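You operate a simulated robot arm through the tools that you are given. There is no shell and no other tool. Be economical: measure what you need, move in short steps, check, and stop when the job is done.

You run a simulated two-armed robot. Do the job below in one go: nothing can be reset, and whatever is moved stays where it is left.

Task
Hold the blue jug on the top of the calibration bench steady with one hand and put the red marker block in it with the other.

It is judged by the outcome, as a careful person would: the job done as asked, and still so three seconds after it is handed in. It fails if anything else is knocked over, pushed out of place, dropped, spilled or broken.

Robot
Two 7-joint arms with three-finger grippers on one trunk, on a base that drives. Base frame: it is fixed to the floor where the robot stands at the start and does not move with it; the origin is under the middle of the robot, x ahead of it, y to its left, z up. Readings come in m, rad, newtons and seconds.
The left shoulder is at the start at [0.07, 0.146, 1.212], the right one opposite. With the tool pointing down near the work surface each hand reaches from about 0.28 to 0.68 m from the robot's upright axis, wherever it stands, measured 20 degrees to its own side. Places, roughly: blue jug [-1.25, 0.75, 1]. Payload 2.2 kg a hand.
The TCP of each hand is the grasp point between the finger pads, 0.028 m short of the fingertips. In the tool frame z runs along the fingers and y along their closing line. Largest opening 0.102 m; the body of the gripper starts 0.071 m behind the TCP.
Orientation is that of the tool frame in the base frame, as a unit quaternion [x, y, z, w]. With the fingers straight down and closing along the base's y, the tool's x points along the base's -x, its y along +y and its z along -z.

Tools
- The arms move only by the tool nudge_tool. It takes "left_moves", "right_moves" or both (then of equal length, played together; a hand with none holds still); each is a list that holds one entry, the list of rows, each a list of 7 numbers: the shift along the tool's x, y, z in m, then the turn, a rotation vector about the tool's x, y, z in rad, then the gripper command, from -1 (shut) to 1 (fully open), values between in proportion. In form: [[[dx, dy, dz, wx, wy, wz, hand], ...]]. A call has 1 to 10 rows; each row is the pose to reach, as a shift and turn from the pose commanded when the call began, along the tool's axes at that moment. Rows are played at 5 a second. More than 0.05 m and 0.15 rad between two rows, or a gripper value outside its range, and nothing of the call is played. A pose out of reach is approached as far as the arm can. The call stops where the force on the tool passes 40 N (or 10 N more than at its start, if that is more) or the arm is blocked; 0.2 s more then pass. The fingers move at their own pace and stop on an object; they squeeze with about 43 N. The grip force told is the motor's: it shows also when the fingers shut on nothing. Time passes only in rows, and 0.2 s behind the last, so rows that repeat a pose let the fingers close. It gives the time, the measured TCP pose, the force on the tool (base axes), the opening and the grip force at its end, in the units of the frame above (readings bear some noise), with the torque about the TCP (base axes, N m) and any sound that the robot's microphone picked up, and new pictures: "pictures" is both (left out), scene, wrist or none (wrist: the cameras of the hands that moved).
- Cameras (640 x 400 px; columns grow to the right, rows downward): "scene" is now at [0.1346, 0.0101, 1.4337]; the picture's right is [0.12, -0.99, 0.00], its down [-0.64, -0.07, -0.77] and it looks along [0.76, 0.09, -0.64] (base axes); focal length 275 px, centre (320, 200). "left" rides on the left gripper at [0.072, 0.038, -0.086] in its tool frame; the picture's right is [-0.47, 0.88, 0.00], its down [-0.60, -0.32, -0.73] and it looks along [-0.65, -0.34, 0.68] (tool axes); focal length 256 px, centre (320, 200). "right" rides on the right gripper at [0.069, 0.044, -0.086] in its tool frame; the picture's right is [-0.53, 0.85, 0.00], its down [-0.58, -0.36, -0.73] and it looks along [-0.62, -0.39, 0.68] (tool axes); focal length 256 px, centre (320, 200). There is no depth. A picture from a camera that has moved, and an enlarged one, comes with that camera's place and axes in the base frame and with its lens.
- raise_lower(by): slides the trunk up (or, below 0, down) by that many m; the arms and the scene camera ride with it, the base frame stays. It gives what a move gives, with no picture.
- base_move(legs): drives the robot by 1 to 6 legs, each [ahead, left, turn to the left] in m, m and rad, along the robot's own axes; the way and the turn of a leg run together, so that a leg with both is an arc; at most 1.5 m and 3.142 rad a leg. The arms and the cameras ride along, it lands a little off, and it stops where it bumps. It gives what a move gives, and a new picture of the scene camera.
- aim_head(pan, tilt): turns the head with the scene camera to pan (to the left, within 1.501 rad either way) and tilt (down, from -0.506 to 1.204), counted from straight ahead of the robot. It gives what a move gives, and a new picture of the scene camera.
- enlarge(camera, box): a new picture of the part [left, top, right, bottom] of that camera's present view, enlarged. It takes no simulated time.
- close_job(): hands the job in; it is judged then, once.

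Work in short steps. Places have to be worked out from the pictures, the camera data and where the tool is seen: move nearer, look again, correct. Check each grasp and each placing, and mend what went wrong. You have 120 turns and 260 pictures in all, those below and enlarged ones among them. Open the grippers and draw the arms clear of the work before you hand the job in, unless the task says otherwise; then end with one line.

The tools are called after "Emit:" by a JSON object that holds its "op" and its "data". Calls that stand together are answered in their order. nudge_tool: Moves the arms, as the interface text tells. Its arguments: {"type":"object","properties":{"left_moves":{"type":"array","items":{"type":"array","items":{"type":"array","items":{"type":"number"}}}},"right_moves":{"type":"array","items":{"type":"array","items":{"type":"array","items":{"type":"number"}}}},"pictures":{"type":"string","enum":["both","scene","wrist","none"]}},"required":[]} The other tools are called the same way: raise_lower (by) slides the trunk up or down; base_move (legs) drives the base; aim_head (pan, tilt) turns the head that bears the scene camera; enlarge (camera, box) takes an enlarged picture of a part of a camera's view; close_job () hands the job in.

At the start:

```text
time_s: 0.0
left_ee_pos: [0.5251, 0.2638, 1.0817]
left_tcp_rot: [-0.001, 1.0, 0.0, 0.0]
left_force: [0.6, -0.4, 1.4]
left_moment: [0.02, 0.0, -0.02]
left_grip_width: 0.102
left_finger_force: 0.0
right_ee_pos: [0.5409, -0.1822, 1.0401]
right_tcp_rot: [0.0, 1.0, 0.0, 0.0]
right_force: [0.6, -0.1, -0.1]
right_moment: [0.01, -0.02, 0.03]
right_grip_width: 0.102
right_finger_force: 0.1
trunk travel left (down, up): [-0.75, 0.19]
robot x, y, heading: [0.0008, -0.0033, 0.003]
head pan, tilt: [0.117, 0.7]
```

scene: 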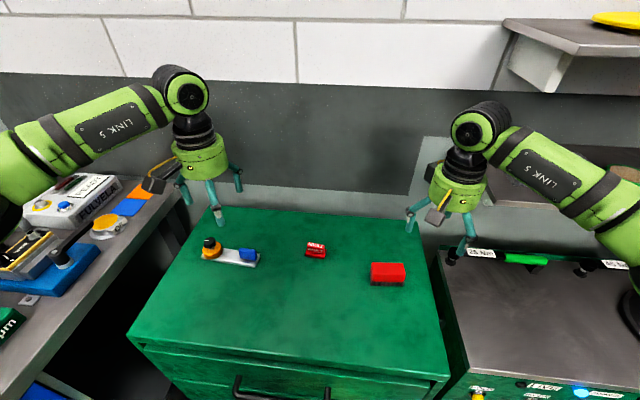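
right: 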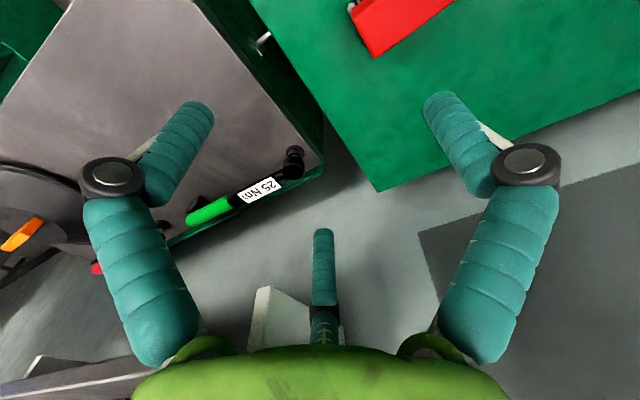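
left: 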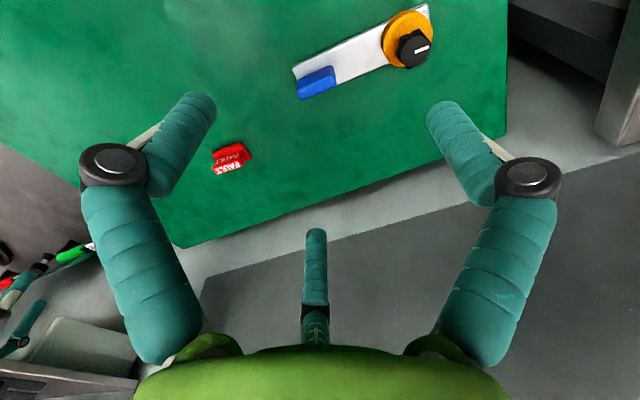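

Two red things lie on the green cabinet. I enlarge to tell which one is the marker block.

Emit:
{"op": "enlarge", "data": {"camera": "scene", "box": [180, 220, 440, 300]}}

Emit:
{"op": "enlarge", "data": {"camera": "left", "box": [190, 120, 290, 190]}}

```text
2.46 times, centred on (310, 260) of scene
camera zoom: at [0.1346, 0.0101, 1.4337], right [0.12, -0.99, 0.0], down [-0.64, -0.07, -0.77], along [0.76, 0.09, -0.64], focal length 677 px, centre (345, 52)
```

zoom: 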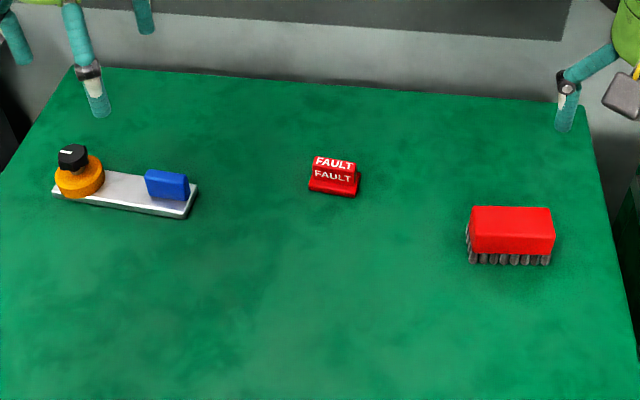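

```text
5.71 times, centred on (240, 155) of left
camera zoom: at [0.4523, 0.3032, 1.1669], right [0.46, 0.89, 0.0], down [0.6, -0.32, 0.73], along [0.65, -0.34, -0.68], focal length 1463 px, centre (777, 457)
```

zoom: 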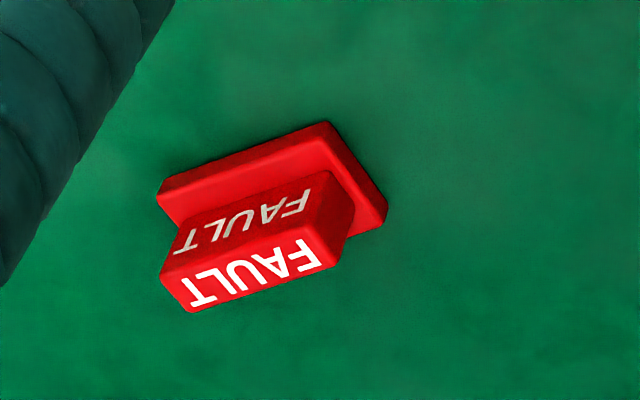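

The "FAULT" piece (the other is a brush) is the marker block, at about [0.60, 0.077, 0.86], long along y. I bring the left hand above it while turning the fingers to close along x.

Emit:
{"op": "nudge_tool", "data": {"left_moves": [[[-0.007, -0.018, 0, 0, 0, 0.15, 1], [-0.015, -0.037, 0, 0, 0, 0.3, 1], [-0.023, -0.056, 0.0, 0, 0, 0.45, 1], [-0.03, -0.075, 0.01, 0, 0, 0.6, 1], [-0.038, -0.093, 0.02, 0, 0, 0.75, 1], [-0.046, -0.112, 0.03, 0, 0, 0.9, 1], [-0.054, -0.131, 0.04, 0, 0, 1.05, 1], [-0.062, -0.15, 0.05, 0, 0, 1.2, 1], [-0.07, -0.168, 0.06, 0, 0, 1.35, 1], [-0.077, -0.187, 0.07, 0, 0, 1.5, 1]]]}}

```text
time_s: 2.2
left_ee_pos: [0.4335, 0.0721, 1.0884]
left_tcp_rot: [0.592, 0.805, 0.034, 0.013]
left_force: [-0.2, 1.1, 0.1]
left_moment: [-0.11, -0.05, -0.01]
left_grip_width: 0.1019
left_finger_force: 0.1
left hand out of reach, approached as far as the arm can: row 5, 6, 7, 8, 9, 10
right_ee_pos: [0.5402, -0.1762, 1.041]
right_tcp_rot: [-0.001, 1.0, -0.003, 0.001]
right_force: [0.3, 0.3, 0.6]
right_moment: [-0.12, -0.03, 0.01]
right_grip_width: 0.1018
right_finger_force: 0.1
trunk travel left (down, up): [-0.75, 0.19]
robot x, y, heading: [0.004, 0.0012, -0.001]
head pan, tilt: [0.117, 0.7]
camera scene: at [0.1342, 0.0169, 1.4337], right [0.12, -0.99, 0.01], down [-0.64, -0.08, -0.76], along [0.76, 0.09, -0.64], focal length 275 px, centre (320, 200)
camera left: at [0.4417, 0.1505, 1.1784], right [0.98, -0.18, 0.05], down [-0.17, -0.7, 0.7], along [-0.09, -0.69, -0.72], focal length 256 px, centre (320, 200)
```

scene: 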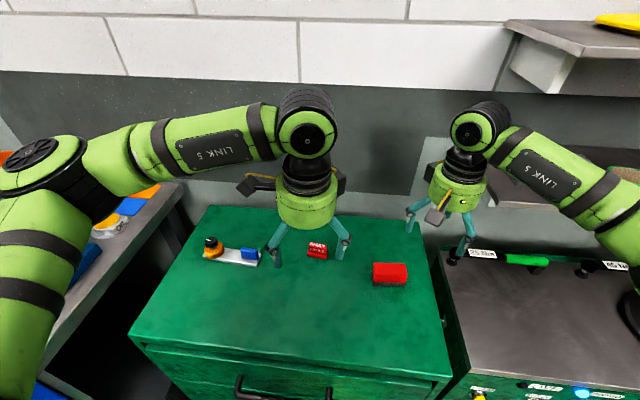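
left: 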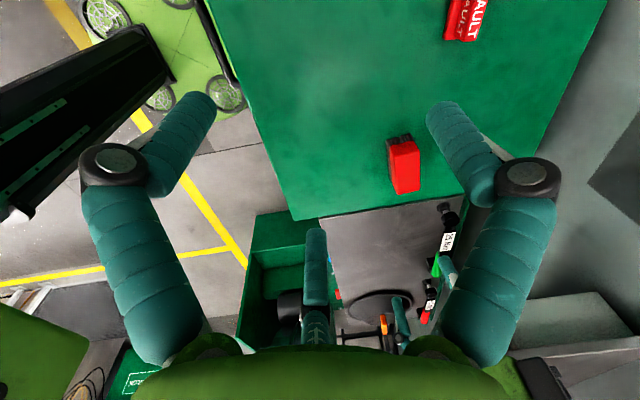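

The pose was out of reach at that height, so the hand stopped at x=0.43. I shift the base 0.10 m right and 0.05 m ahead to bring the block well into the left hand's range.

Emit:
{"op": "base_move", "data": {"legs": [[0, -0.1, 0], [0.06, 0, 0]]}}

```text
time_s: 3.3
left_ee_pos: [0.4328, -0.0064, 1.0887]
left_tcp_rot: [0.592, 0.805, 0.037, 0.012]
left_force: [-0.8, -0.3, 0.2]
left_moment: [0.08, -0.03, 0.05]
left_grip_width: 0.1018
left_finger_force: 0.0
right_ee_pos: [0.5412, -0.2382, 1.0413]
right_tcp_rot: [-0.022, 1.0, 0.014, 0.003]
right_force: [0.7, 6.4, 0.2]
right_moment: [-0.29, -0.07, 0.36]
right_grip_width: 0.102
right_finger_force: 0.0
trunk travel left (down, up): [-0.75, 0.19]
robot x, y, heading: [-0.0003, -0.0768, 0.004]
head pan, tilt: [0.117, 0.7]
stopped in leg 1: the force on the tool passed its limit at 55 N (the readings are from after the stop); the commanded pose is now the measured one
camera scene: at [0.1344, -0.0643, 1.4338], right [0.12, -0.99, 0.0], down [-0.64, -0.08, -0.77], along [0.76, 0.09, -0.64], focal length 275 px, centre (320, 200)
```

scene: 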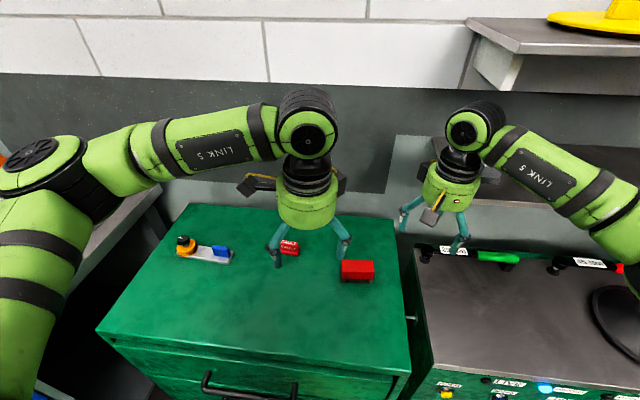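

The right hand bumped the shelf on the right; nothing looks displaced. I draw that hand off toward +y and back toward the robot.

Emit:
{"op": "nudge_tool", "data": {"right_moves": [[[0.0, 0.02, 0, 0, 0, 0, 1], [0.03, 0.03, 0, 0, 0, 0, 1], [0.06, 0.03, 0, 0, 0, 0, 1], [0.1, 0.02, 0, 0, 0, 0, 1], [0.14, 0.02, 0, 0, 0, 0, 0]]]}}

Emit:
{"op": "enlarge", "data": {"camera": "scene", "box": [360, 0, 640, 260]}}

```text
time_s: 4.5
left_ee_pos: [0.4312, -0.004, 1.0887]
left_tcp_rot: [0.592, 0.805, 0.037, 0.012]
left_force: [0.0, -0.4, -0.1]
left_moment: [0.0, -0.02, -0.01]
left_grip_width: 0.1018
left_finger_force: 0.1
right_ee_pos: [0.3951, -0.2297, 1.0438]
right_tcp_rot: [-0.019, 1.0, 0.012, 0.005]
right_force: [-0.9, 0.3, -0.3]
right_moment: [-0.01, -0.02, 0.01]
right_grip_width: 0.051
right_finger_force: 0.0
trunk travel left (down, up): [-0.75, 0.19]
robot x, y, heading: [0.0014, -0.0723, 0.002]
head pan, tilt: [0.117, 0.7]
camera scene: at [0.1329, -0.0619, 1.4339], right [0.12, -0.99, 0.0], down [-0.64, -0.08, -0.77], along [0.76, 0.09, -0.64], focal length 275 px, centre (320, 200)
camera right: at [0.3245, -0.1906, 1.1307], right [0.5, 0.87, 0.02], down [0.58, -0.36, 0.73], along [0.64, -0.35, -0.69], focal length 256 px, centre (320, 200)
```

scene: 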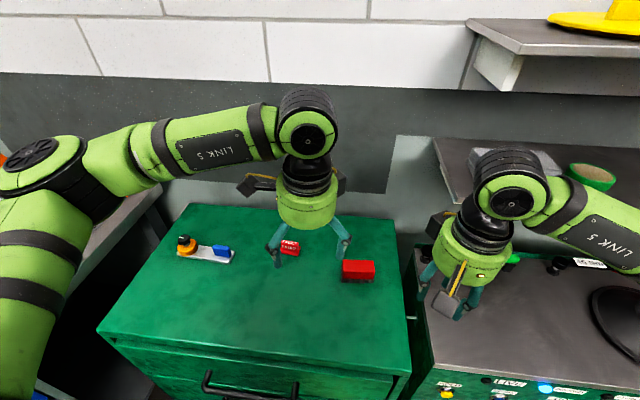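
right: 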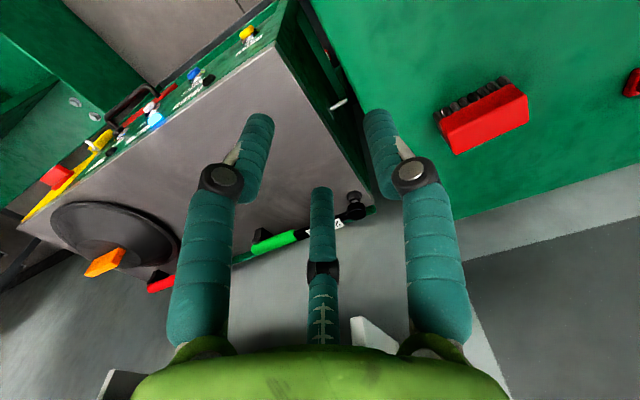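

```text
1.54 times, centred on (500, 130) of scene
camera zoom: at [0.1329, -0.0619, 1.4339], right [0.12, -0.99, 0.0], down [-0.64, -0.08, -0.77], along [0.76, 0.09, -0.64], focal length 423 px, centre (43, 308)
```

zoom: 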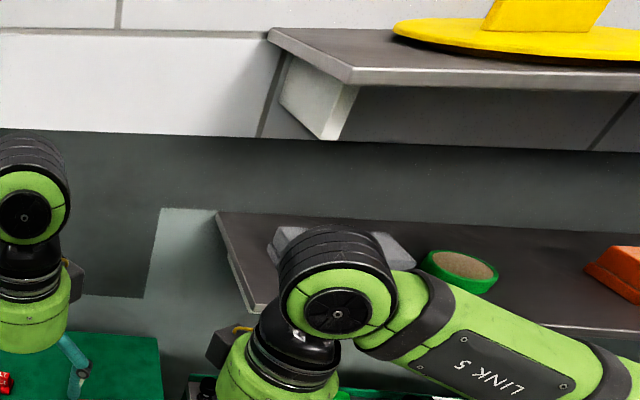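

Now drive 0.06 m ahead.

Emit:
{"op": "base_move", "data": {"legs": [[0.06, 0, 0]]}}

```text
time_s: 5.4
left_ee_pos: [0.4759, -0.0039, 1.0878]
left_tcp_rot: [0.592, 0.805, 0.036, 0.012]
left_force: [0.2, 1.2, -0.2]
left_moment: [0.03, 0.04, -0.02]
left_grip_width: 0.1022
left_finger_force: 0.1
right_ee_pos: [0.4385, -0.2286, 1.0423]
right_tcp_rot: [-0.02, 1.0, 0.011, 0.003]
right_force: [0.4, -0.6, -0.3]
right_moment: [0.0, 0.04, 0.05]
right_grip_width: 0.0511
right_finger_force: 0.0
trunk travel left (down, up): [-0.75, 0.19]
robot x, y, heading: [0.0413, -0.0725, 0.009]
head pan, tilt: [0.117, 0.7]
stopped in leg 1: the robot was blocked; the commanded pose is now the measured one
camera scene: at [0.1779, -0.0613, 1.4334], right [0.12, -0.99, 0.0], down [-0.64, -0.08, -0.76], along [0.76, 0.09, -0.65], focal length 275 px, centre (320, 200)
```

scene: 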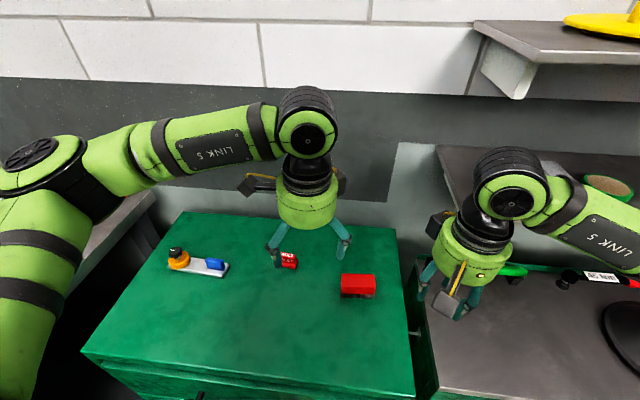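

The robot touched the cabinet front and stopped, which is fine. Now the left hand moves above the block, straightened, at z≈1.02.

Emit:
{"op": "nudge_tool", "data": {"left_moves": [[[0.008, 0.027, 0.015, 0.014, -0.005, 0.061, 1], [0.016, 0.055, 0.03, 0.029, -0.01, 0.122, 1], [0.023, 0.082, 0.045, 0.043, -0.014, 0.183, 1], [0.031, 0.11, 0.06, 0.058, -0.019, 0.244, 1], [0.039, 0.137, 0.076, 0.072, -0.024, 0.305, 1], [0.039, 0.137, 0.076, 0.072, -0.024, 0.305, 1]]]}}

```text
time_s: 6.8
left_ee_pos: [0.4385, -0.0199, 1.0432]
left_tcp_rot: [0.658, 0.751, 0.046, 0.021]
left_force: [0.2, 0.0, -0.6]
left_moment: [-0.03, -0.01, 0.02]
left_grip_width: 0.1022
left_finger_force: 0.1
left hand out of reach, approached as far as the arm can: row 1, 2, 3, 4, 5, 6
right_ee_pos: [0.4381, -0.2293, 1.044]
right_tcp_rot: [-0.02, 1.0, 0.012, 0.003]
right_force: [-0.3, 0.7, -1.3]
right_moment: [0.01, 0.0, -0.04]
right_grip_width: 0.0512
right_finger_force: 0.1
trunk travel left (down, up): [-0.75, 0.19]
robot x, y, heading: [0.0448, -0.0695, 0.006]
head pan, tilt: [0.117, 0.7]
camera scene: at [0.1759, -0.061, 1.4336], right [0.12, -0.99, 0.0], down [-0.64, -0.08, -0.76], along [0.76, 0.09, -0.64], focal length 275 px, centre (320, 200)
camera left: at [0.4574, 0.0541, 1.1354], right [0.94, -0.35, 0.07], down [-0.3, -0.67, 0.68], along [-0.19, -0.66, -0.73], focal length 256 px, centre (320, 200)
```

scene: 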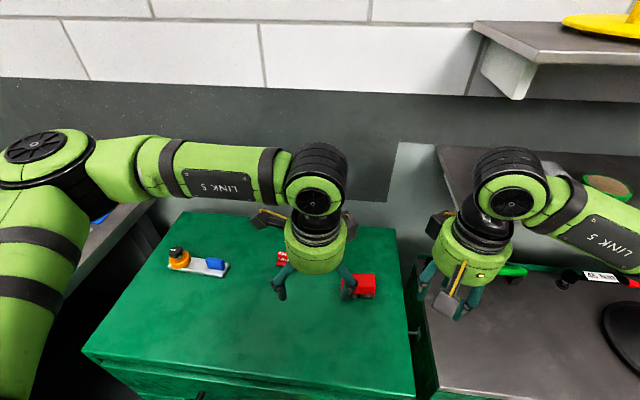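
left: 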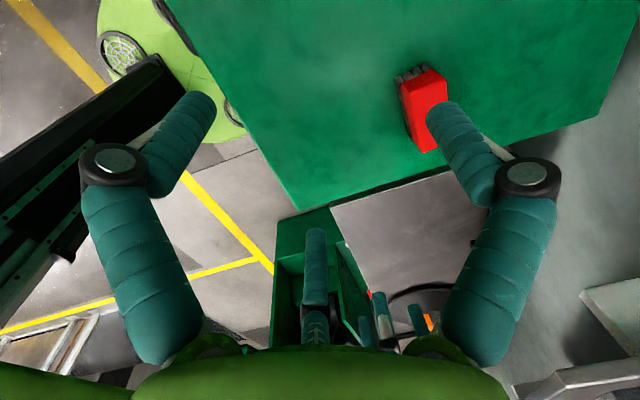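

The wrist meets a joint limit with this turn direction. I turn back the other way in place and see where the hand settles.

Emit:
{"op": "nudge_tool", "data": {"left_moves": [[[0, 0, 0, 0, 0, -0.15, 1], [0, 0, 0, 0, 0, -0.3, 1], [0, 0, 0, 0, 0, -0.45, 1], [0, 0, 0, 0, 0, -0.6, 1], [0, 0, 0, 0, 0, -0.75, 1], [0, 0, 0, 0, 0, -0.9, 1], [0, 0, 0, 0, 0, -1.05, 1], [0, 0, 0, 0, 0, -1.2, 1], [0, 0, 0, 0, 0, -1.35, 1], [0, 0, 0, 0, 0, -1.5, 1]]]}}

```text
time_s: 9.0
left_ee_pos: [0.4304, -0.0238, 1.0405]
left_tcp_rot: [-0.032, 0.998, 0.019, 0.048]
left_force: [-0.8, 0.4, -0.6]
left_moment: [0.01, -0.02, 0.0]
left_grip_width: 0.1021
left_finger_force: 0.0
right_ee_pos: [0.4376, -0.2277, 1.0432]
right_tcp_rot: [-0.02, 1.0, 0.012, 0.003]
right_force: [0.3, 1.1, 0.2]
right_moment: [0.03, 0.03, 0.0]
right_grip_width: 0.0509
right_finger_force: 0.0
trunk travel left (down, up): [-0.75, 0.19]
robot x, y, heading: [0.0414, -0.0744, 0.001]
head pan, tilt: [0.117, 0.7]
camera scene: at [0.1757, -0.0613, 1.4337], right [0.12, -0.99, 0.0], down [-0.64, -0.08, -0.77], along [0.76, 0.09, -0.64], focal length 275 px, centre (320, 200)
camera left: at [0.3466, 0.0073, 1.1194], right [0.4, 0.91, 0.08], down [0.55, -0.31, 0.77], along [0.73, -0.27, -0.63], focal length 256 px, centre (320, 200)
```

scene: 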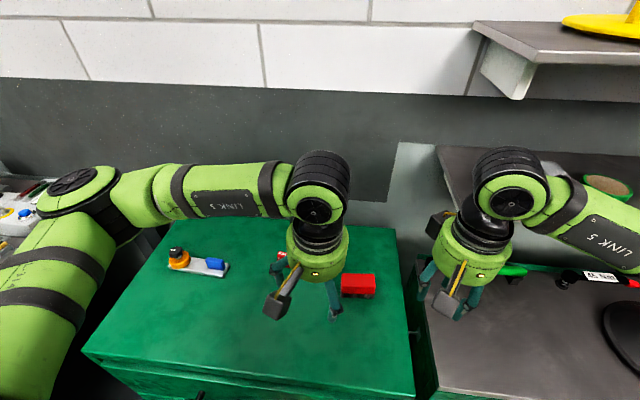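
left: 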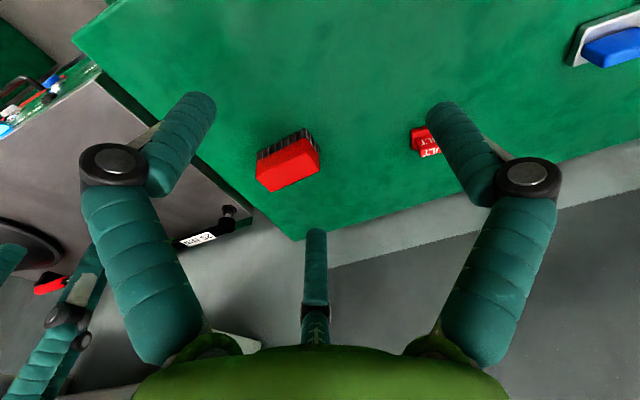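

The commanded pose follows the reached one, good. I shift the hand near the block and straighten it, then turn the other way.

Emit:
{"op": "nudge_tool", "data": {"left_moves": [[[-0.031, 0.023, 0.004, 0.007, 0.019, 0, 1], [-0.063, 0.046, 0.008, 0.014, 0.038, 0, 1], [-0.094, 0.068, 0.011, 0.021, 0.058, 0, 1], [-0.126, 0.091, 0.015, 0.028, 0.077, 0, 1], [-0.157, 0.114, 0.019, 0.035, 0.097, 0, 1]]], "pictures": "none"}}

Emit:
{"op": "nudge_tool", "data": {"left_moves": [[[0, 0, 0, 0, 0, -0.15, 1], [0, 0, 0, 0, 0, -0.3, 1], [0, 0, 0, 0, 0, -0.45, 1], [0, 0, 0, 0, 0, -0.6, 1], [0, 0, 0, 0, 0, -0.75, 1], [0, 0, 0, 0, 0, -0.9, 1], [0, 0, 0, 0, 0, -1.05, 1], [0, 0, 0, 0, 0, -1.2, 1], [0, 0, 0, 0, 0, -1.35, 1], [0, 0, 0, 0, 0, -1.5, 1]]]}}

```text
time_s: 10.2
left_ee_pos: [0.5819, 0.0996, 1.0397]
left_tcp_rot: [-0.03, 1.0, 0.001, -0.002]
left_force: [0.5, -0.3, 0.1]
left_moment: [-0.05, 0.04, 0.03]
left_grip_width: 0.102
left_finger_force: 0.0
right_ee_pos: [0.4378, -0.2284, 1.0432]
right_tcp_rot: [-0.019, 1.0, 0.011, 0.003]
right_force: [-0.1, 0.1, -0.6]
right_moment: [-0.01, 0.05, 0.01]
right_grip_width: 0.051
right_finger_force: 0.1
trunk travel left (down, up): [-0.75, 0.19]
robot x, y, heading: [0.0418, -0.0733, 0.002]
head pan, tilt: [0.117, 0.7]
```

```text
time_s: 12.4
left_ee_pos: [0.5812, 0.101, 1.0395]
left_tcp_rot: [-0.705, 0.709, 0.003, 0.0]
left_force: [0.5, 0.6, -0.8]
left_moment: [0.0, 0.0, -0.02]
left_grip_width: 0.102
left_finger_force: 0.1
right_ee_pos: [0.4384, -0.2287, 1.0423]
right_tcp_rot: [-0.021, 1.0, 0.012, 0.003]
right_force: [0.4, 0.4, -0.3]
right_moment: [-0.05, 0.01, 0.01]
right_grip_width: 0.0508
right_finger_force: 0.1
trunk travel left (down, up): [-0.75, 0.19]
robot x, y, heading: [0.0392, -0.073, 0.004]
head pan, tilt: [0.117, 0.7]
camera scene: at [0.1757, -0.0612, 1.4337], right [0.12, -0.99, 0.0], down [-0.64, -0.08, -0.77], along [0.76, 0.09, -0.64], focal length 275 px, centre (320, 200)
camera left: at [0.5415, 0.0304, 1.1242], right [-0.88, 0.47, 0.0], down [0.32, 0.6, 0.73], along [0.34, 0.65, -0.68], focal length 256 px, centre (320, 200)
```

scene: 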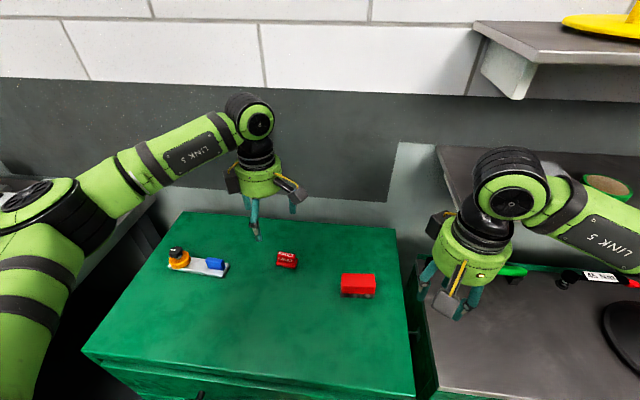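
left: 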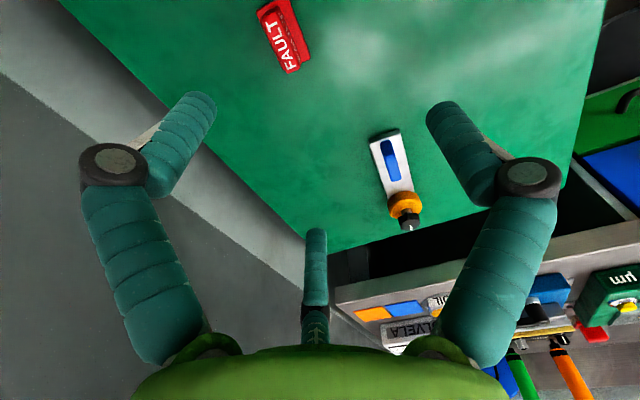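

The hand is now turned with fingers closing along x. I enlarge both views to pin down the block.

Emit:
{"op": "enlarge", "data": {"camera": "scene", "box": [262, 235, 312, 285]}}

Emit:
{"op": "enlarge", "data": {"camera": "left", "box": [240, 0, 340, 80]}}

```text
8.00 times, centred on (287, 260) of scene
camera zoom: at [0.1757, -0.0612, 1.4337], right [0.12, -0.99, 0.0], down [-0.64, -0.08, -0.77], along [0.76, 0.09, -0.64], focal length 2199 px, centre (584, -280)
```

zoom: 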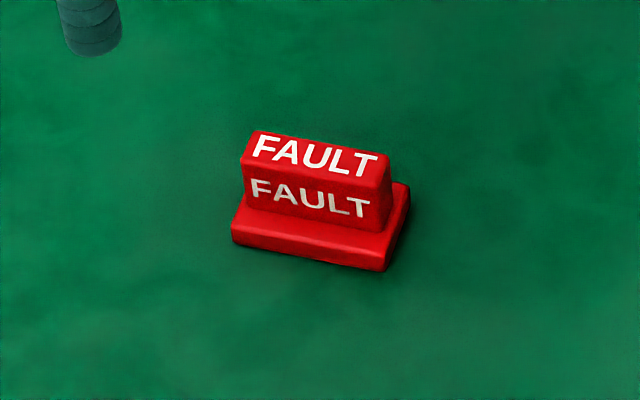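

```text
5.00 times, centred on (290, 40) of left
camera zoom: at [0.5415, 0.0304, 1.1242], right [-0.88, 0.47, 0.0], down [0.32, 0.6, 0.73], along [0.34, 0.65, -0.68], focal length 1280 px, centre (470, 1000)
```

zoom: 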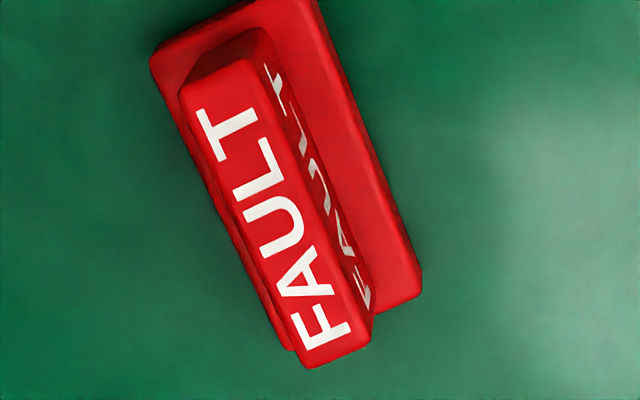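

Top centre of the block is about [0.600, 0.073, 0.891], turned about 0.115 rad. I move over it and down to z=0.95, and check.

Emit:
{"op": "nudge_tool", "data": {"left_moves": [[[0.014, -0.009, 0.01, 0, 0, 0.06, 1], [0.028, -0.0188, 0.03, 0, 0, 0.115, 1], [0.028, -0.0188, 0.06, 0, 0, 0.115, 1], [0.028, -0.0188, 0.09, 0, 0, 0.115, 1], [0.028, -0.0188, 0.09, 0, 0, 0.115, 0.2]]]}}

Emit:
{"op": "enlarge", "data": {"camera": "scene", "box": [247, 210, 327, 290]}}

Emit:
{"op": "enlarge", "data": {"camera": "left", "box": [200, 0, 440, 160]}}

```text
time_s: 13.6
left_ee_pos: [0.5995, 0.0716, 0.9472]
left_tcp_rot: [-0.662, 0.75, 0.001, 0.0]
left_force: [-0.1, 0.9, -0.2]
left_moment: [0.0, 0.03, 0.0]
left_grip_width: 0.0608
left_finger_force: 0.0
right_ee_pos: [0.4376, -0.2277, 1.0437]
right_tcp_rot: [-0.02, 1.0, 0.012, 0.003]
right_force: [-0.4, -0.3, -0.5]
right_moment: [0.01, 0.0, -0.01]
right_grip_width: 0.0507
right_finger_force: 0.0
trunk travel left (down, up): [-0.75, 0.19]
robot x, y, heading: [0.0388, -0.0719, 0.006]
head pan, tilt: [0.117, 0.7]
camera scene: at [0.1754, -0.0616, 1.4337], right [0.12, -0.99, 0.0], down [-0.64, -0.08, -0.77], along [0.76, 0.09, -0.64], focal length 275 px, centre (320, 200)
camera left: at [0.5524, 0.0051, 1.0328], right [-0.82, 0.57, 0.0], down [0.39, 0.56, 0.73], along [0.42, 0.6, -0.68], focal length 256 px, centre (320, 200)
```

scene: 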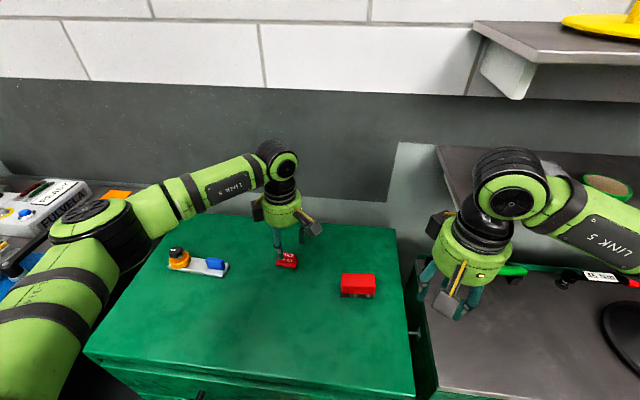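
left: 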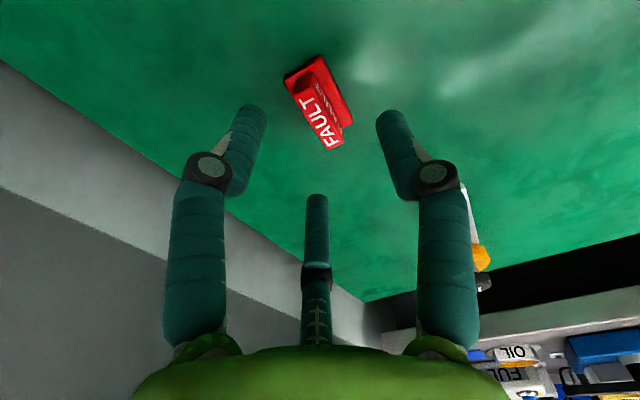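

```text
5.00 times, centred on (287, 250) of scene
camera zoom: at [0.1754, -0.0616, 1.4337], right [0.12, -0.99, 0.0], down [-0.64, -0.08, -0.77], along [0.76, 0.09, -0.64], focal length 1375 px, centre (485, -50)
```

zoom: 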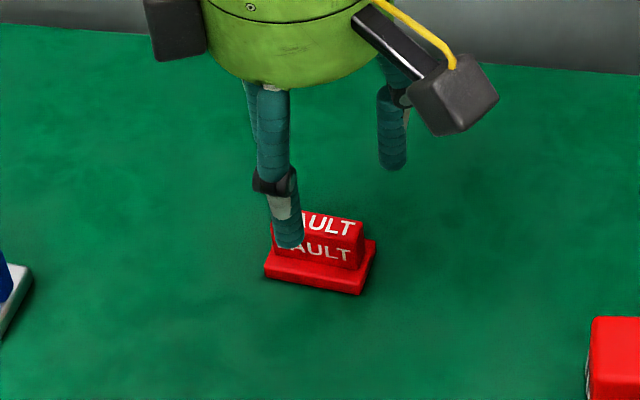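

```text
2.50 times, centred on (320, 80) of left
camera zoom: at [0.5524, 0.0051, 1.0328], right [-0.82, 0.57, 0.0], down [0.39, 0.56, 0.73], along [0.42, 0.6, -0.68], focal length 640 px, centre (320, 500)
```

zoom: 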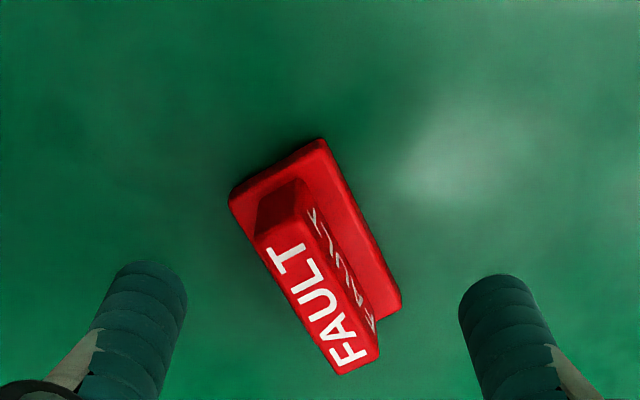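

The block is centred under the fingers, and both views agree (top z≈0.89). I descend 0.045 m and close.

Emit:
{"op": "nudge_tool", "data": {"left_moves": [[[0, 0, 0.02, 0, 0, 0, 0.2], [0, 0, 0.035, 0, 0, 0, 0.2], [0, 0, 0.045, 0, 0, 0, 0.2], [0, 0, 0.045, 0, 0, 0, -0.4], [0, 0, 0.045, 0, 0, 0, -1], [0, 0, 0.045, 0, 0, 0, -1], [0, 0, 0.045, 0, 0, 0, -1]]]}}

Emit:
{"op": "enlarge", "data": {"camera": "scene", "box": [247, 210, 327, 290]}}

```text
time_s: 15.2
left_ee_pos: [0.5996, 0.0724, 0.903]
left_tcp_rot: [-0.662, 0.749, 0.002, -0.001]
left_force: [-0.4, -0.1, -0.6]
left_moment: [0.02, 0.02, -0.02]
left_grip_width: 0.0208
left_finger_force: 42.7
right_ee_pos: [0.4381, -0.2284, 1.0428]
right_tcp_rot: [-0.02, 1.0, 0.011, 0.003]
right_force: [0.3, -0.7, 0.4]
right_moment: [-0.01, -0.02, 0.0]
right_grip_width: 0.0513
right_finger_force: 0.1
trunk travel left (down, up): [-0.75, 0.19]
robot x, y, heading: [0.0396, -0.0712, 0.002]
head pan, tilt: [0.117, 0.7]
camera scene: at [0.1757, -0.0612, 1.4337], right [0.12, -0.99, 0.0], down [-0.64, -0.08, -0.77], along [0.76, 0.09, -0.64], focal length 275 px, centre (320, 200)
camera left: at [0.5523, 0.0067, 0.9895], right [-0.82, 0.57, 0.0], down [0.39, 0.56, 0.73], along [0.42, 0.6, -0.68], focal length 256 px, centre (320, 200)
```

scene: 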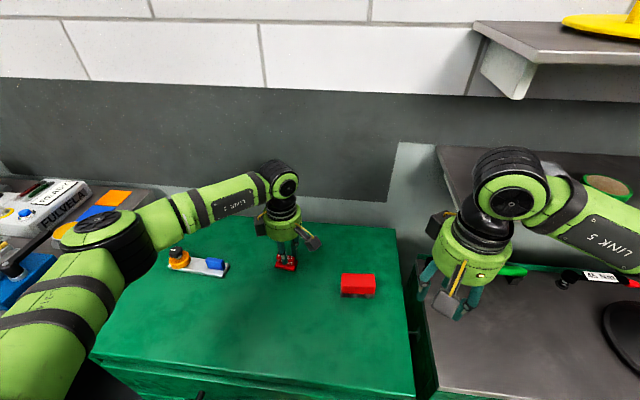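
left: 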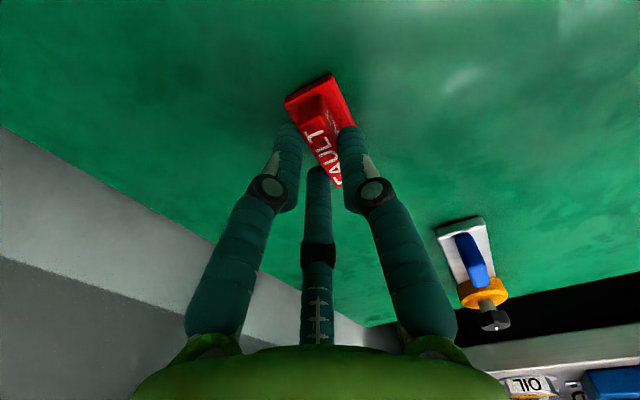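

```text
5.00 times, centred on (287, 250) of scene
camera zoom: at [0.1757, -0.0612, 1.4337], right [0.12, -0.99, 0.0], down [-0.64, -0.08, -0.77], along [0.76, 0.09, -0.64], focal length 1375 px, centre (485, -50)
```

zoom: 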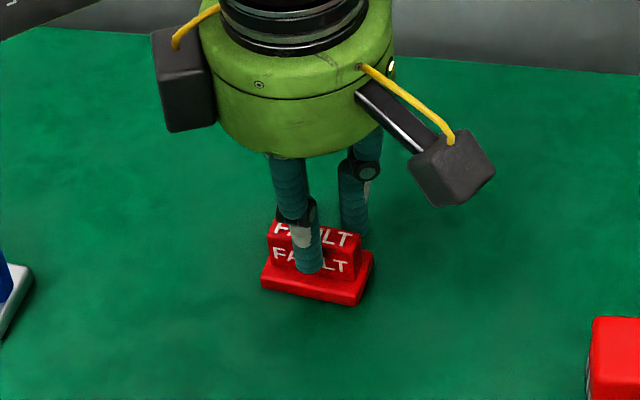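

The fingers hold the block's upper part (0.021 m wide, 43 N). I lift it and draw it back toward the robot.

Emit:
{"op": "nudge_tool", "data": {"left_moves": [[[0, 0, -0.03, 0, 0, 0, -1], [0, 0, -0.07, 0, 0, 0, -1], [0, 0, -0.11, 0, 0, 0, -1], [0, 0, -0.15, 0, 0, 0, -1], [0, 0.03, -0.18, 0, 0, 0, -1], [0, 0.07, -0.2, 0, 0, 0, -1], [0, 0.11, -0.2, 0, 0, 0, -1], [0, 0.15, -0.2, 0, 0, 0, -1]]]}}

```text
time_s: 17.0
left_ee_pos: [0.4479, 0.0911, 1.1044]
left_tcp_rot: [-0.663, 0.749, 0.001, 0.0]
left_force: [0.4, -0.7, -0.4]
left_moment: [0.01, -0.02, 0.02]
left_grip_width: 0.021
left_finger_force: 42.8
right_ee_pos: [0.4354, -0.2287, 1.0446]
right_tcp_rot: [-0.02, 1.0, 0.01, 0.004]
right_force: [-0.1, -0.7, 0.1]
right_moment: [-0.01, -0.01, -0.02]
right_grip_width: 0.0511
right_finger_force: 0.0
trunk travel left (down, up): [-0.75, 0.19]
robot x, y, heading: [0.039, -0.0695, 0.005]
head pan, tilt: [0.117, 0.7]
camera scene: at [0.1739, -0.0604, 1.4339], right [0.12, -0.99, 0.0], down [-0.64, -0.08, -0.77], along [0.76, 0.09, -0.64], focal length 275 px, centre (320, 200)
camera left: at [0.4, 0.0247, 1.1899], right [-0.82, 0.57, 0.0], down [0.39, 0.56, 0.73], along [0.42, 0.6, -0.68], focal length 256 px, centre (320, 200)
```

scene: 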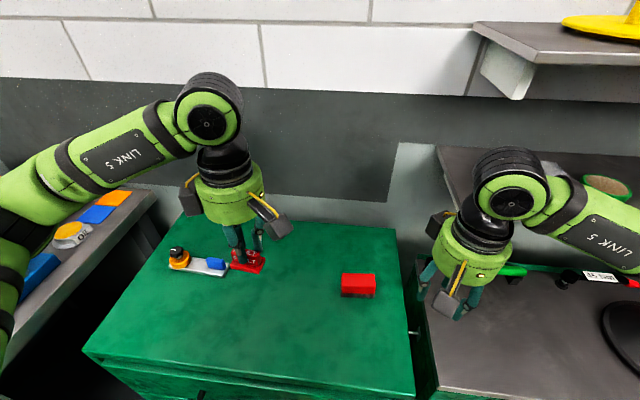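
left: 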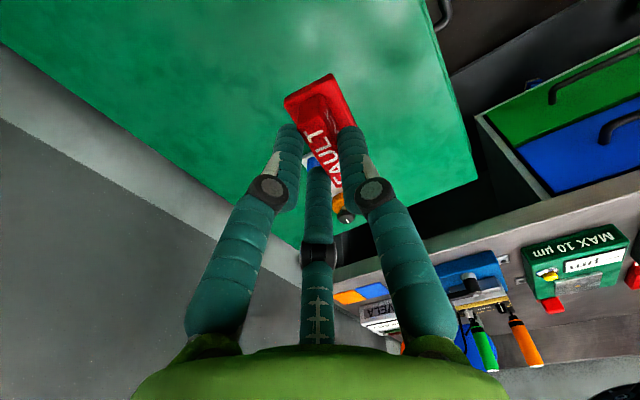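

Block held. Before driving I look to the left-rear with the head.

Emit:
{"op": "aim_head", "data": {"pan": 1.5, "tilt": 0.45}}

Emit:
{"op": "aim_head", "data": {"pan": -1.5, "tilt": 0.45}}

```text
time_s: 18.6
left_ee_pos: [0.4489, 0.0897, 1.1041]
left_tcp_rot: [-0.662, 0.749, 0.002, -0.001]
left_force: [0.8, -0.3, 0.2]
left_moment: [-0.01, -0.01, 0.0]
left_grip_width: 0.0207
left_finger_force: 43.0
right_ee_pos: [0.4377, -0.2285, 1.0429]
right_tcp_rot: [-0.02, 1.0, 0.011, 0.003]
right_force: [-0.6, 0.2, -0.5]
right_moment: [-0.02, -0.02, -0.01]
right_grip_width: 0.051
right_finger_force: 0.1
trunk travel left (down, up): [-0.75, 0.19]
robot x, y, heading: [0.0424, -0.0716, 0.006]
head pan, tilt: [1.499, 0.45]
camera scene: at [0.0977, 0.0202, 1.4558], right [1.0, -0.07, 0.0], down [-0.03, -0.43, -0.9], along [0.06, 0.9, -0.44], focal length 275 px, centre (320, 200)
```

scene: 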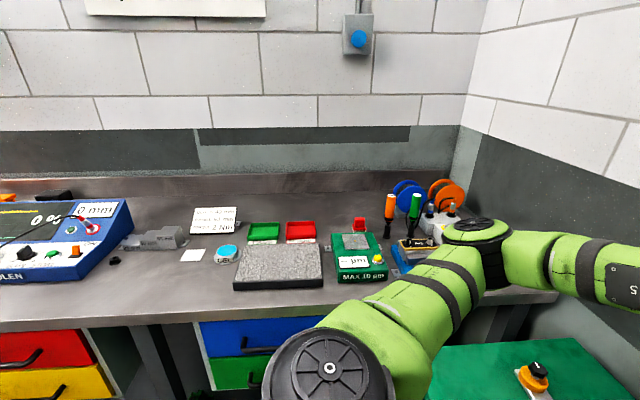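

```text
time_s: 21.2
left_ee_pos: [0.4498, 0.0907, 1.1032]
left_tcp_rot: [-0.662, 0.75, 0.002, -0.001]
left_force: [0.0, 0.9, -0.1]
left_moment: [0.0, 0.02, -0.01]
left_grip_width: 0.0207
left_finger_force: 42.7
right_ee_pos: [0.4386, -0.2287, 1.0431]
right_tcp_rot: [-0.02, 1.0, 0.012, 0.004]
right_force: [-0.5, 0.1, 0.8]
right_moment: [0.01, 0.02, 0.02]
right_grip_width: 0.0511
right_finger_force: 0.1
trunk travel left (down, up): [-0.75, 0.19]
robot x, y, heading: [0.0437, -0.0745, 0.004]
head pan, tilt: [-1.499, 0.45]
camera scene: at [0.0984, -0.1631, 1.4558], right [-1.0, -0.08, 0.0], down [-0.03, 0.43, -0.9], along [0.07, -0.9, -0.44], focal length 275 px, centre (320, 200)
```

scene: 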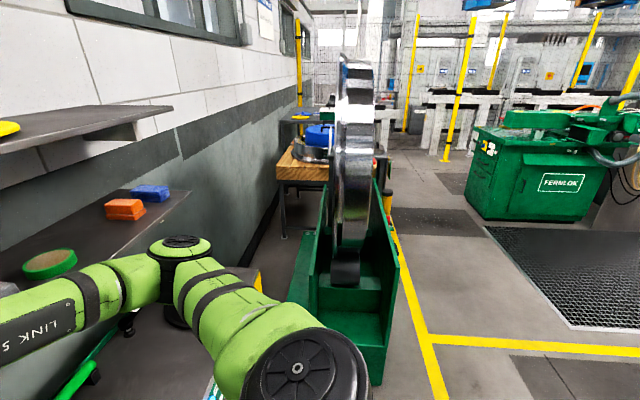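

The bench runs along the left wall, and the jug should be on it further back. I drive back 0.7 m with the head aimed left.

Emit:
{"op": "aim_head", "data": {"pan": 1.5, "tilt": 0.45}}

Emit:
{"op": "base_move", "data": {"legs": [[-0.7, 0, 0]]}}

```text
time_s: 23.8
left_ee_pos: [0.449, 0.0903, 1.1036]
left_tcp_rot: [-0.662, 0.75, 0.002, -0.001]
left_force: [-0.8, -0.2, 0.4]
left_moment: [-0.01, -0.05, 0.0]
left_grip_width: 0.0206
left_finger_force: 43.6
right_ee_pos: [0.4378, -0.2283, 1.0427]
right_tcp_rot: [-0.02, 1.0, 0.011, 0.004]
right_force: [0.4, 0.3, 0.2]
right_moment: [0.0, 0.03, -0.01]
right_grip_width: 0.0509
right_finger_force: 0.0
trunk travel left (down, up): [-0.75, 0.19]
robot x, y, heading: [0.0418, -0.0717, 0.005]
head pan, tilt: [1.499, 0.45]
camera scene: at [0.0976, 0.0203, 1.4558], right [1.0, -0.07, 0.0], down [-0.03, -0.43, -0.9], along [0.06, 0.9, -0.44], focal length 275 px, centre (320, 200)
```

scene: 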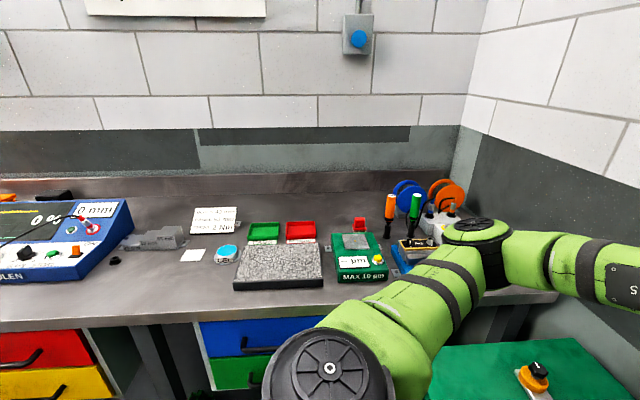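

```text
time_s: 27.6
left_ee_pos: [-0.2485, 0.0869, 1.1023]
left_tcp_rot: [-0.66, 0.752, 0.001, 0.0]
left_force: [-0.2, 0.3, -0.3]
left_moment: [0.04, 0.0, 0.01]
left_grip_width: 0.0208
left_finger_force: 43.6
right_ee_pos: [-0.2622, -0.232, 1.0429]
right_tcp_rot: [-0.016, 1.0, 0.012, 0.003]
right_force: [-0.7, -1.1, 0.2]
right_moment: [0.0, 0.01, 0.02]
right_grip_width: 0.0511
right_finger_force: 0.1
trunk travel left (down, up): [-0.75, 0.19]
robot x, y, heading: [-0.6593, -0.0715, -0.001]
head pan, tilt: [1.499, 0.45]
camera scene: at [-0.6005, 0.0195, 1.4558], right [1.0, -0.08, 0.0], down [-0.03, -0.43, -0.9], along [0.07, 0.9, -0.44], focal length 275 px, centre (320, 200)
```

scene: 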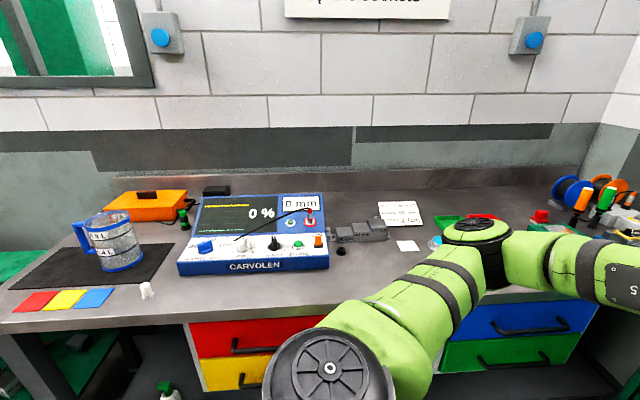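

The jug is in view, with its handle toward -x. I drive another 0.6 m back and turn left to face the bench.

Emit:
{"op": "base_move", "data": {"legs": [[-0.6, 0, 0], [0, 0, 1.57]]}}

Emit:
{"op": "aim_head", "data": {"pan": 0, "tilt": 0.5}}

```text
time_s: 34.8
left_ee_pos: [-1.4165, 0.345, 1.1026]
left_tcp_rot: [0.997, -0.073, 0.0, 0.002]
left_force: [0.3, 1.8, 0.0]
left_moment: [0.02, -0.01, -0.02]
left_grip_width: 0.0207
left_finger_force: 43.1
right_ee_pos: [-1.0989, 0.3248, 1.0439]
right_tcp_rot: [0.713, -0.701, -0.011, 0.006]
right_force: [-1.2, 0.4, -0.1]
right_moment: [0.0, -0.03, 0.03]
right_grip_width: 0.0507
right_finger_force: 0.1
trunk travel left (down, up): [-0.75, 0.19]
robot x, y, heading: [-1.2646, -0.0692, 1.549]
head pan, tilt: [1.499, 0.45]
camera scene: at [-1.3559, -0.0088, 1.4558], right [0.09, 1.0, 0.0], down [0.43, -0.04, -0.9], along [-0.9, 0.08, -0.44], focal length 275 px, centre (320, 200)
```

scene: 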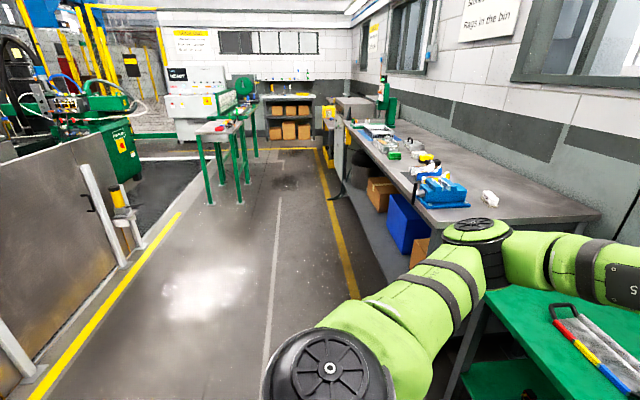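

```text
time_s: 36.4
left_ee_pos: [-1.4177, 0.3434, 1.1041]
left_tcp_rot: [0.997, -0.073, 0.0, 0.002]
left_force: [0.9, 0.1, -0.1]
left_moment: [0.04, 0.0, -0.02]
left_grip_width: 0.0208
left_finger_force: 42.6
right_ee_pos: [-1.099, 0.3258, 1.0412]
right_tcp_rot: [0.713, -0.701, -0.01, 0.005]
right_force: [0.1, -0.1, 0.5]
right_moment: [0.01, 0.0, 0.01]
right_grip_width: 0.0512
right_finger_force: 0.1
trunk travel left (down, up): [-0.75, 0.19]
robot x, y, heading: [-1.2644, -0.0672, 1.552]
head pan, tilt: [0.0, 0.499]
camera scene: at [-1.2629, 0.0739, 1.4514], right [1.0, -0.02, 0.0], down [-0.01, -0.48, -0.88], along [0.02, 0.88, -0.48], focal length 275 px, centre (320, 200)
```

scene: 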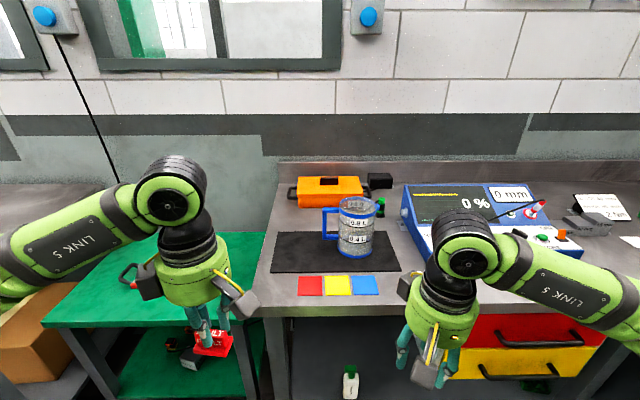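

Emit:
{"op": "enlarge", "data": {"camera": "scene", "box": [260, 160, 460, 310]}}

```text
2.67 times, centred on (360, 235) of scene
camera zoom: at [-1.2629, 0.0739, 1.4514], right [1.0, -0.02, 0.0], down [-0.01, -0.48, -0.88], along [0.02, 0.88, -0.48], focal length 733 px, centre (213, 107)
```

zoom: 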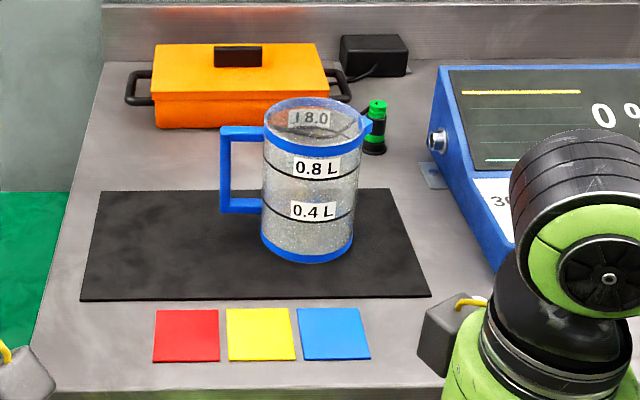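

The jug's centre is near [-1.14, 0.73], diameter about 0.10, rim near z=1.07. I raise the trunk and line the robot up, leaving the jug slightly to its left.

Emit:
{"op": "raise_lower", "data": {"by": 0.17}}

Emit:
{"op": "base_move", "data": {"legs": [[0, -0.15, 0.02], [0.12, 0, 0]]}}

Emit:
{"op": "aim_head", "data": {"pan": 0.05, "tilt": 0.8}}

```text
time_s: 38.4
left_ee_pos: [-1.4178, 0.3447, 1.274]
left_tcp_rot: [0.997, -0.073, -0.001, 0.002]
left_force: [0.0, 0.5, -0.7]
left_moment: [0.03, -0.01, -0.04]
left_grip_width: 0.0208
left_finger_force: 42.6
right_ee_pos: [-1.1003, 0.3253, 1.2129]
right_tcp_rot: [0.713, -0.701, -0.01, 0.006]
right_force: [0.0, -0.1, -0.3]
right_moment: [-0.03, 0.03, 0.01]
right_grip_width: 0.0509
right_finger_force: 0.2
trunk travel left (down, up): [-0.92, 0.02]
robot x, y, heading: [-1.2643, -0.0656, 1.552]
head pan, tilt: [0.0, 0.499]
```

```text
time_s: 40.5
left_ee_pos: [-1.2793, 0.4511, 1.2743]
left_tcp_rot: [0.998, -0.063, -0.002, 0.0]
left_force: [-0.1, -0.2, -0.4]
left_moment: [0.03, 0.0, 0.02]
left_grip_width: 0.0211
left_finger_force: 43.7
right_ee_pos: [-0.9606, 0.439, 1.2143]
right_tcp_rot: [0.72, -0.694, -0.011, 0.005]
right_force: [-0.2, -0.9, -0.4]
right_moment: [0.05, 0.02, -0.03]
right_grip_width: 0.0512
right_finger_force: 0.1
trunk travel left (down, up): [-0.92, 0.02]
robot x, y, heading: [-1.1207, 0.0487, 1.574]
head pan, tilt: [0.0, 0.499]
camera scene: at [-1.1177, 0.183, 1.6219], right [1.0, 0.0, 0.0], down [0.0, -0.48, -0.88], along [0.0, 0.88, -0.48], focal length 275 px, centre (320, 200)
```

scene: 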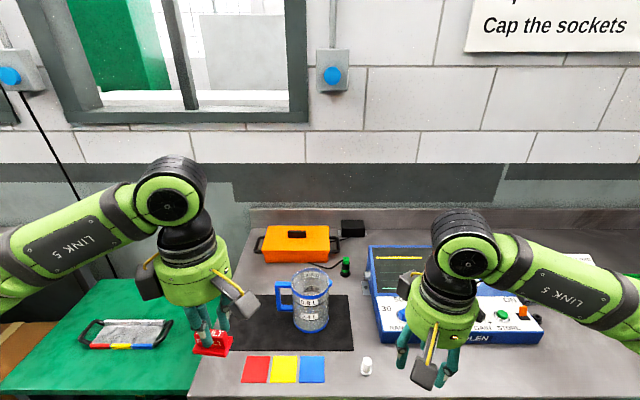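

```text
time_s: 41.3
left_ee_pos: [-1.2804, 0.4569, 1.2737]
left_tcp_rot: [0.998, -0.062, -0.001, 0.003]
left_force: [-0.1, 0.1, -0.7]
left_moment: [-0.04, 0.01, -0.03]
left_grip_width: 0.0204
left_finger_force: 43.0
right_ee_pos: [-0.9612, 0.4452, 1.212]
right_tcp_rot: [0.72, -0.694, -0.011, 0.006]
right_force: [1.4, 1.2, 0.8]
right_moment: [0.0, 0.01, -0.03]
right_grip_width: 0.0511
right_finger_force: 0.0
trunk travel left (down, up): [-0.92, 0.02]
robot x, y, heading: [-1.1182, 0.0452, 1.57]
head pan, tilt: [0.051, 0.799]
camera scene: at [-1.1223, 0.1798, 1.5953], right [1.0, 0.05, 0.0], down [0.04, -0.72, -0.7], along [-0.04, 0.7, -0.72], focal length 275 px, centre (320, 200)
```

scene: 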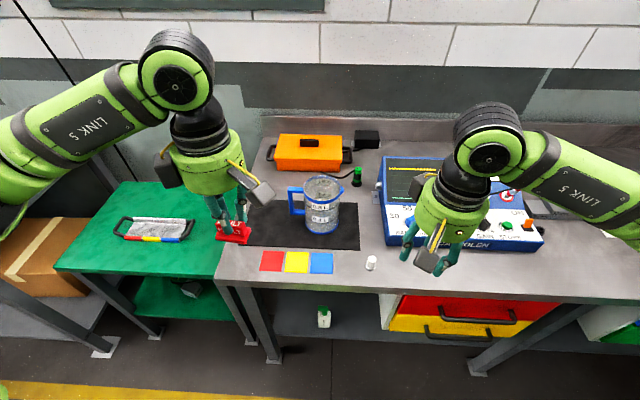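

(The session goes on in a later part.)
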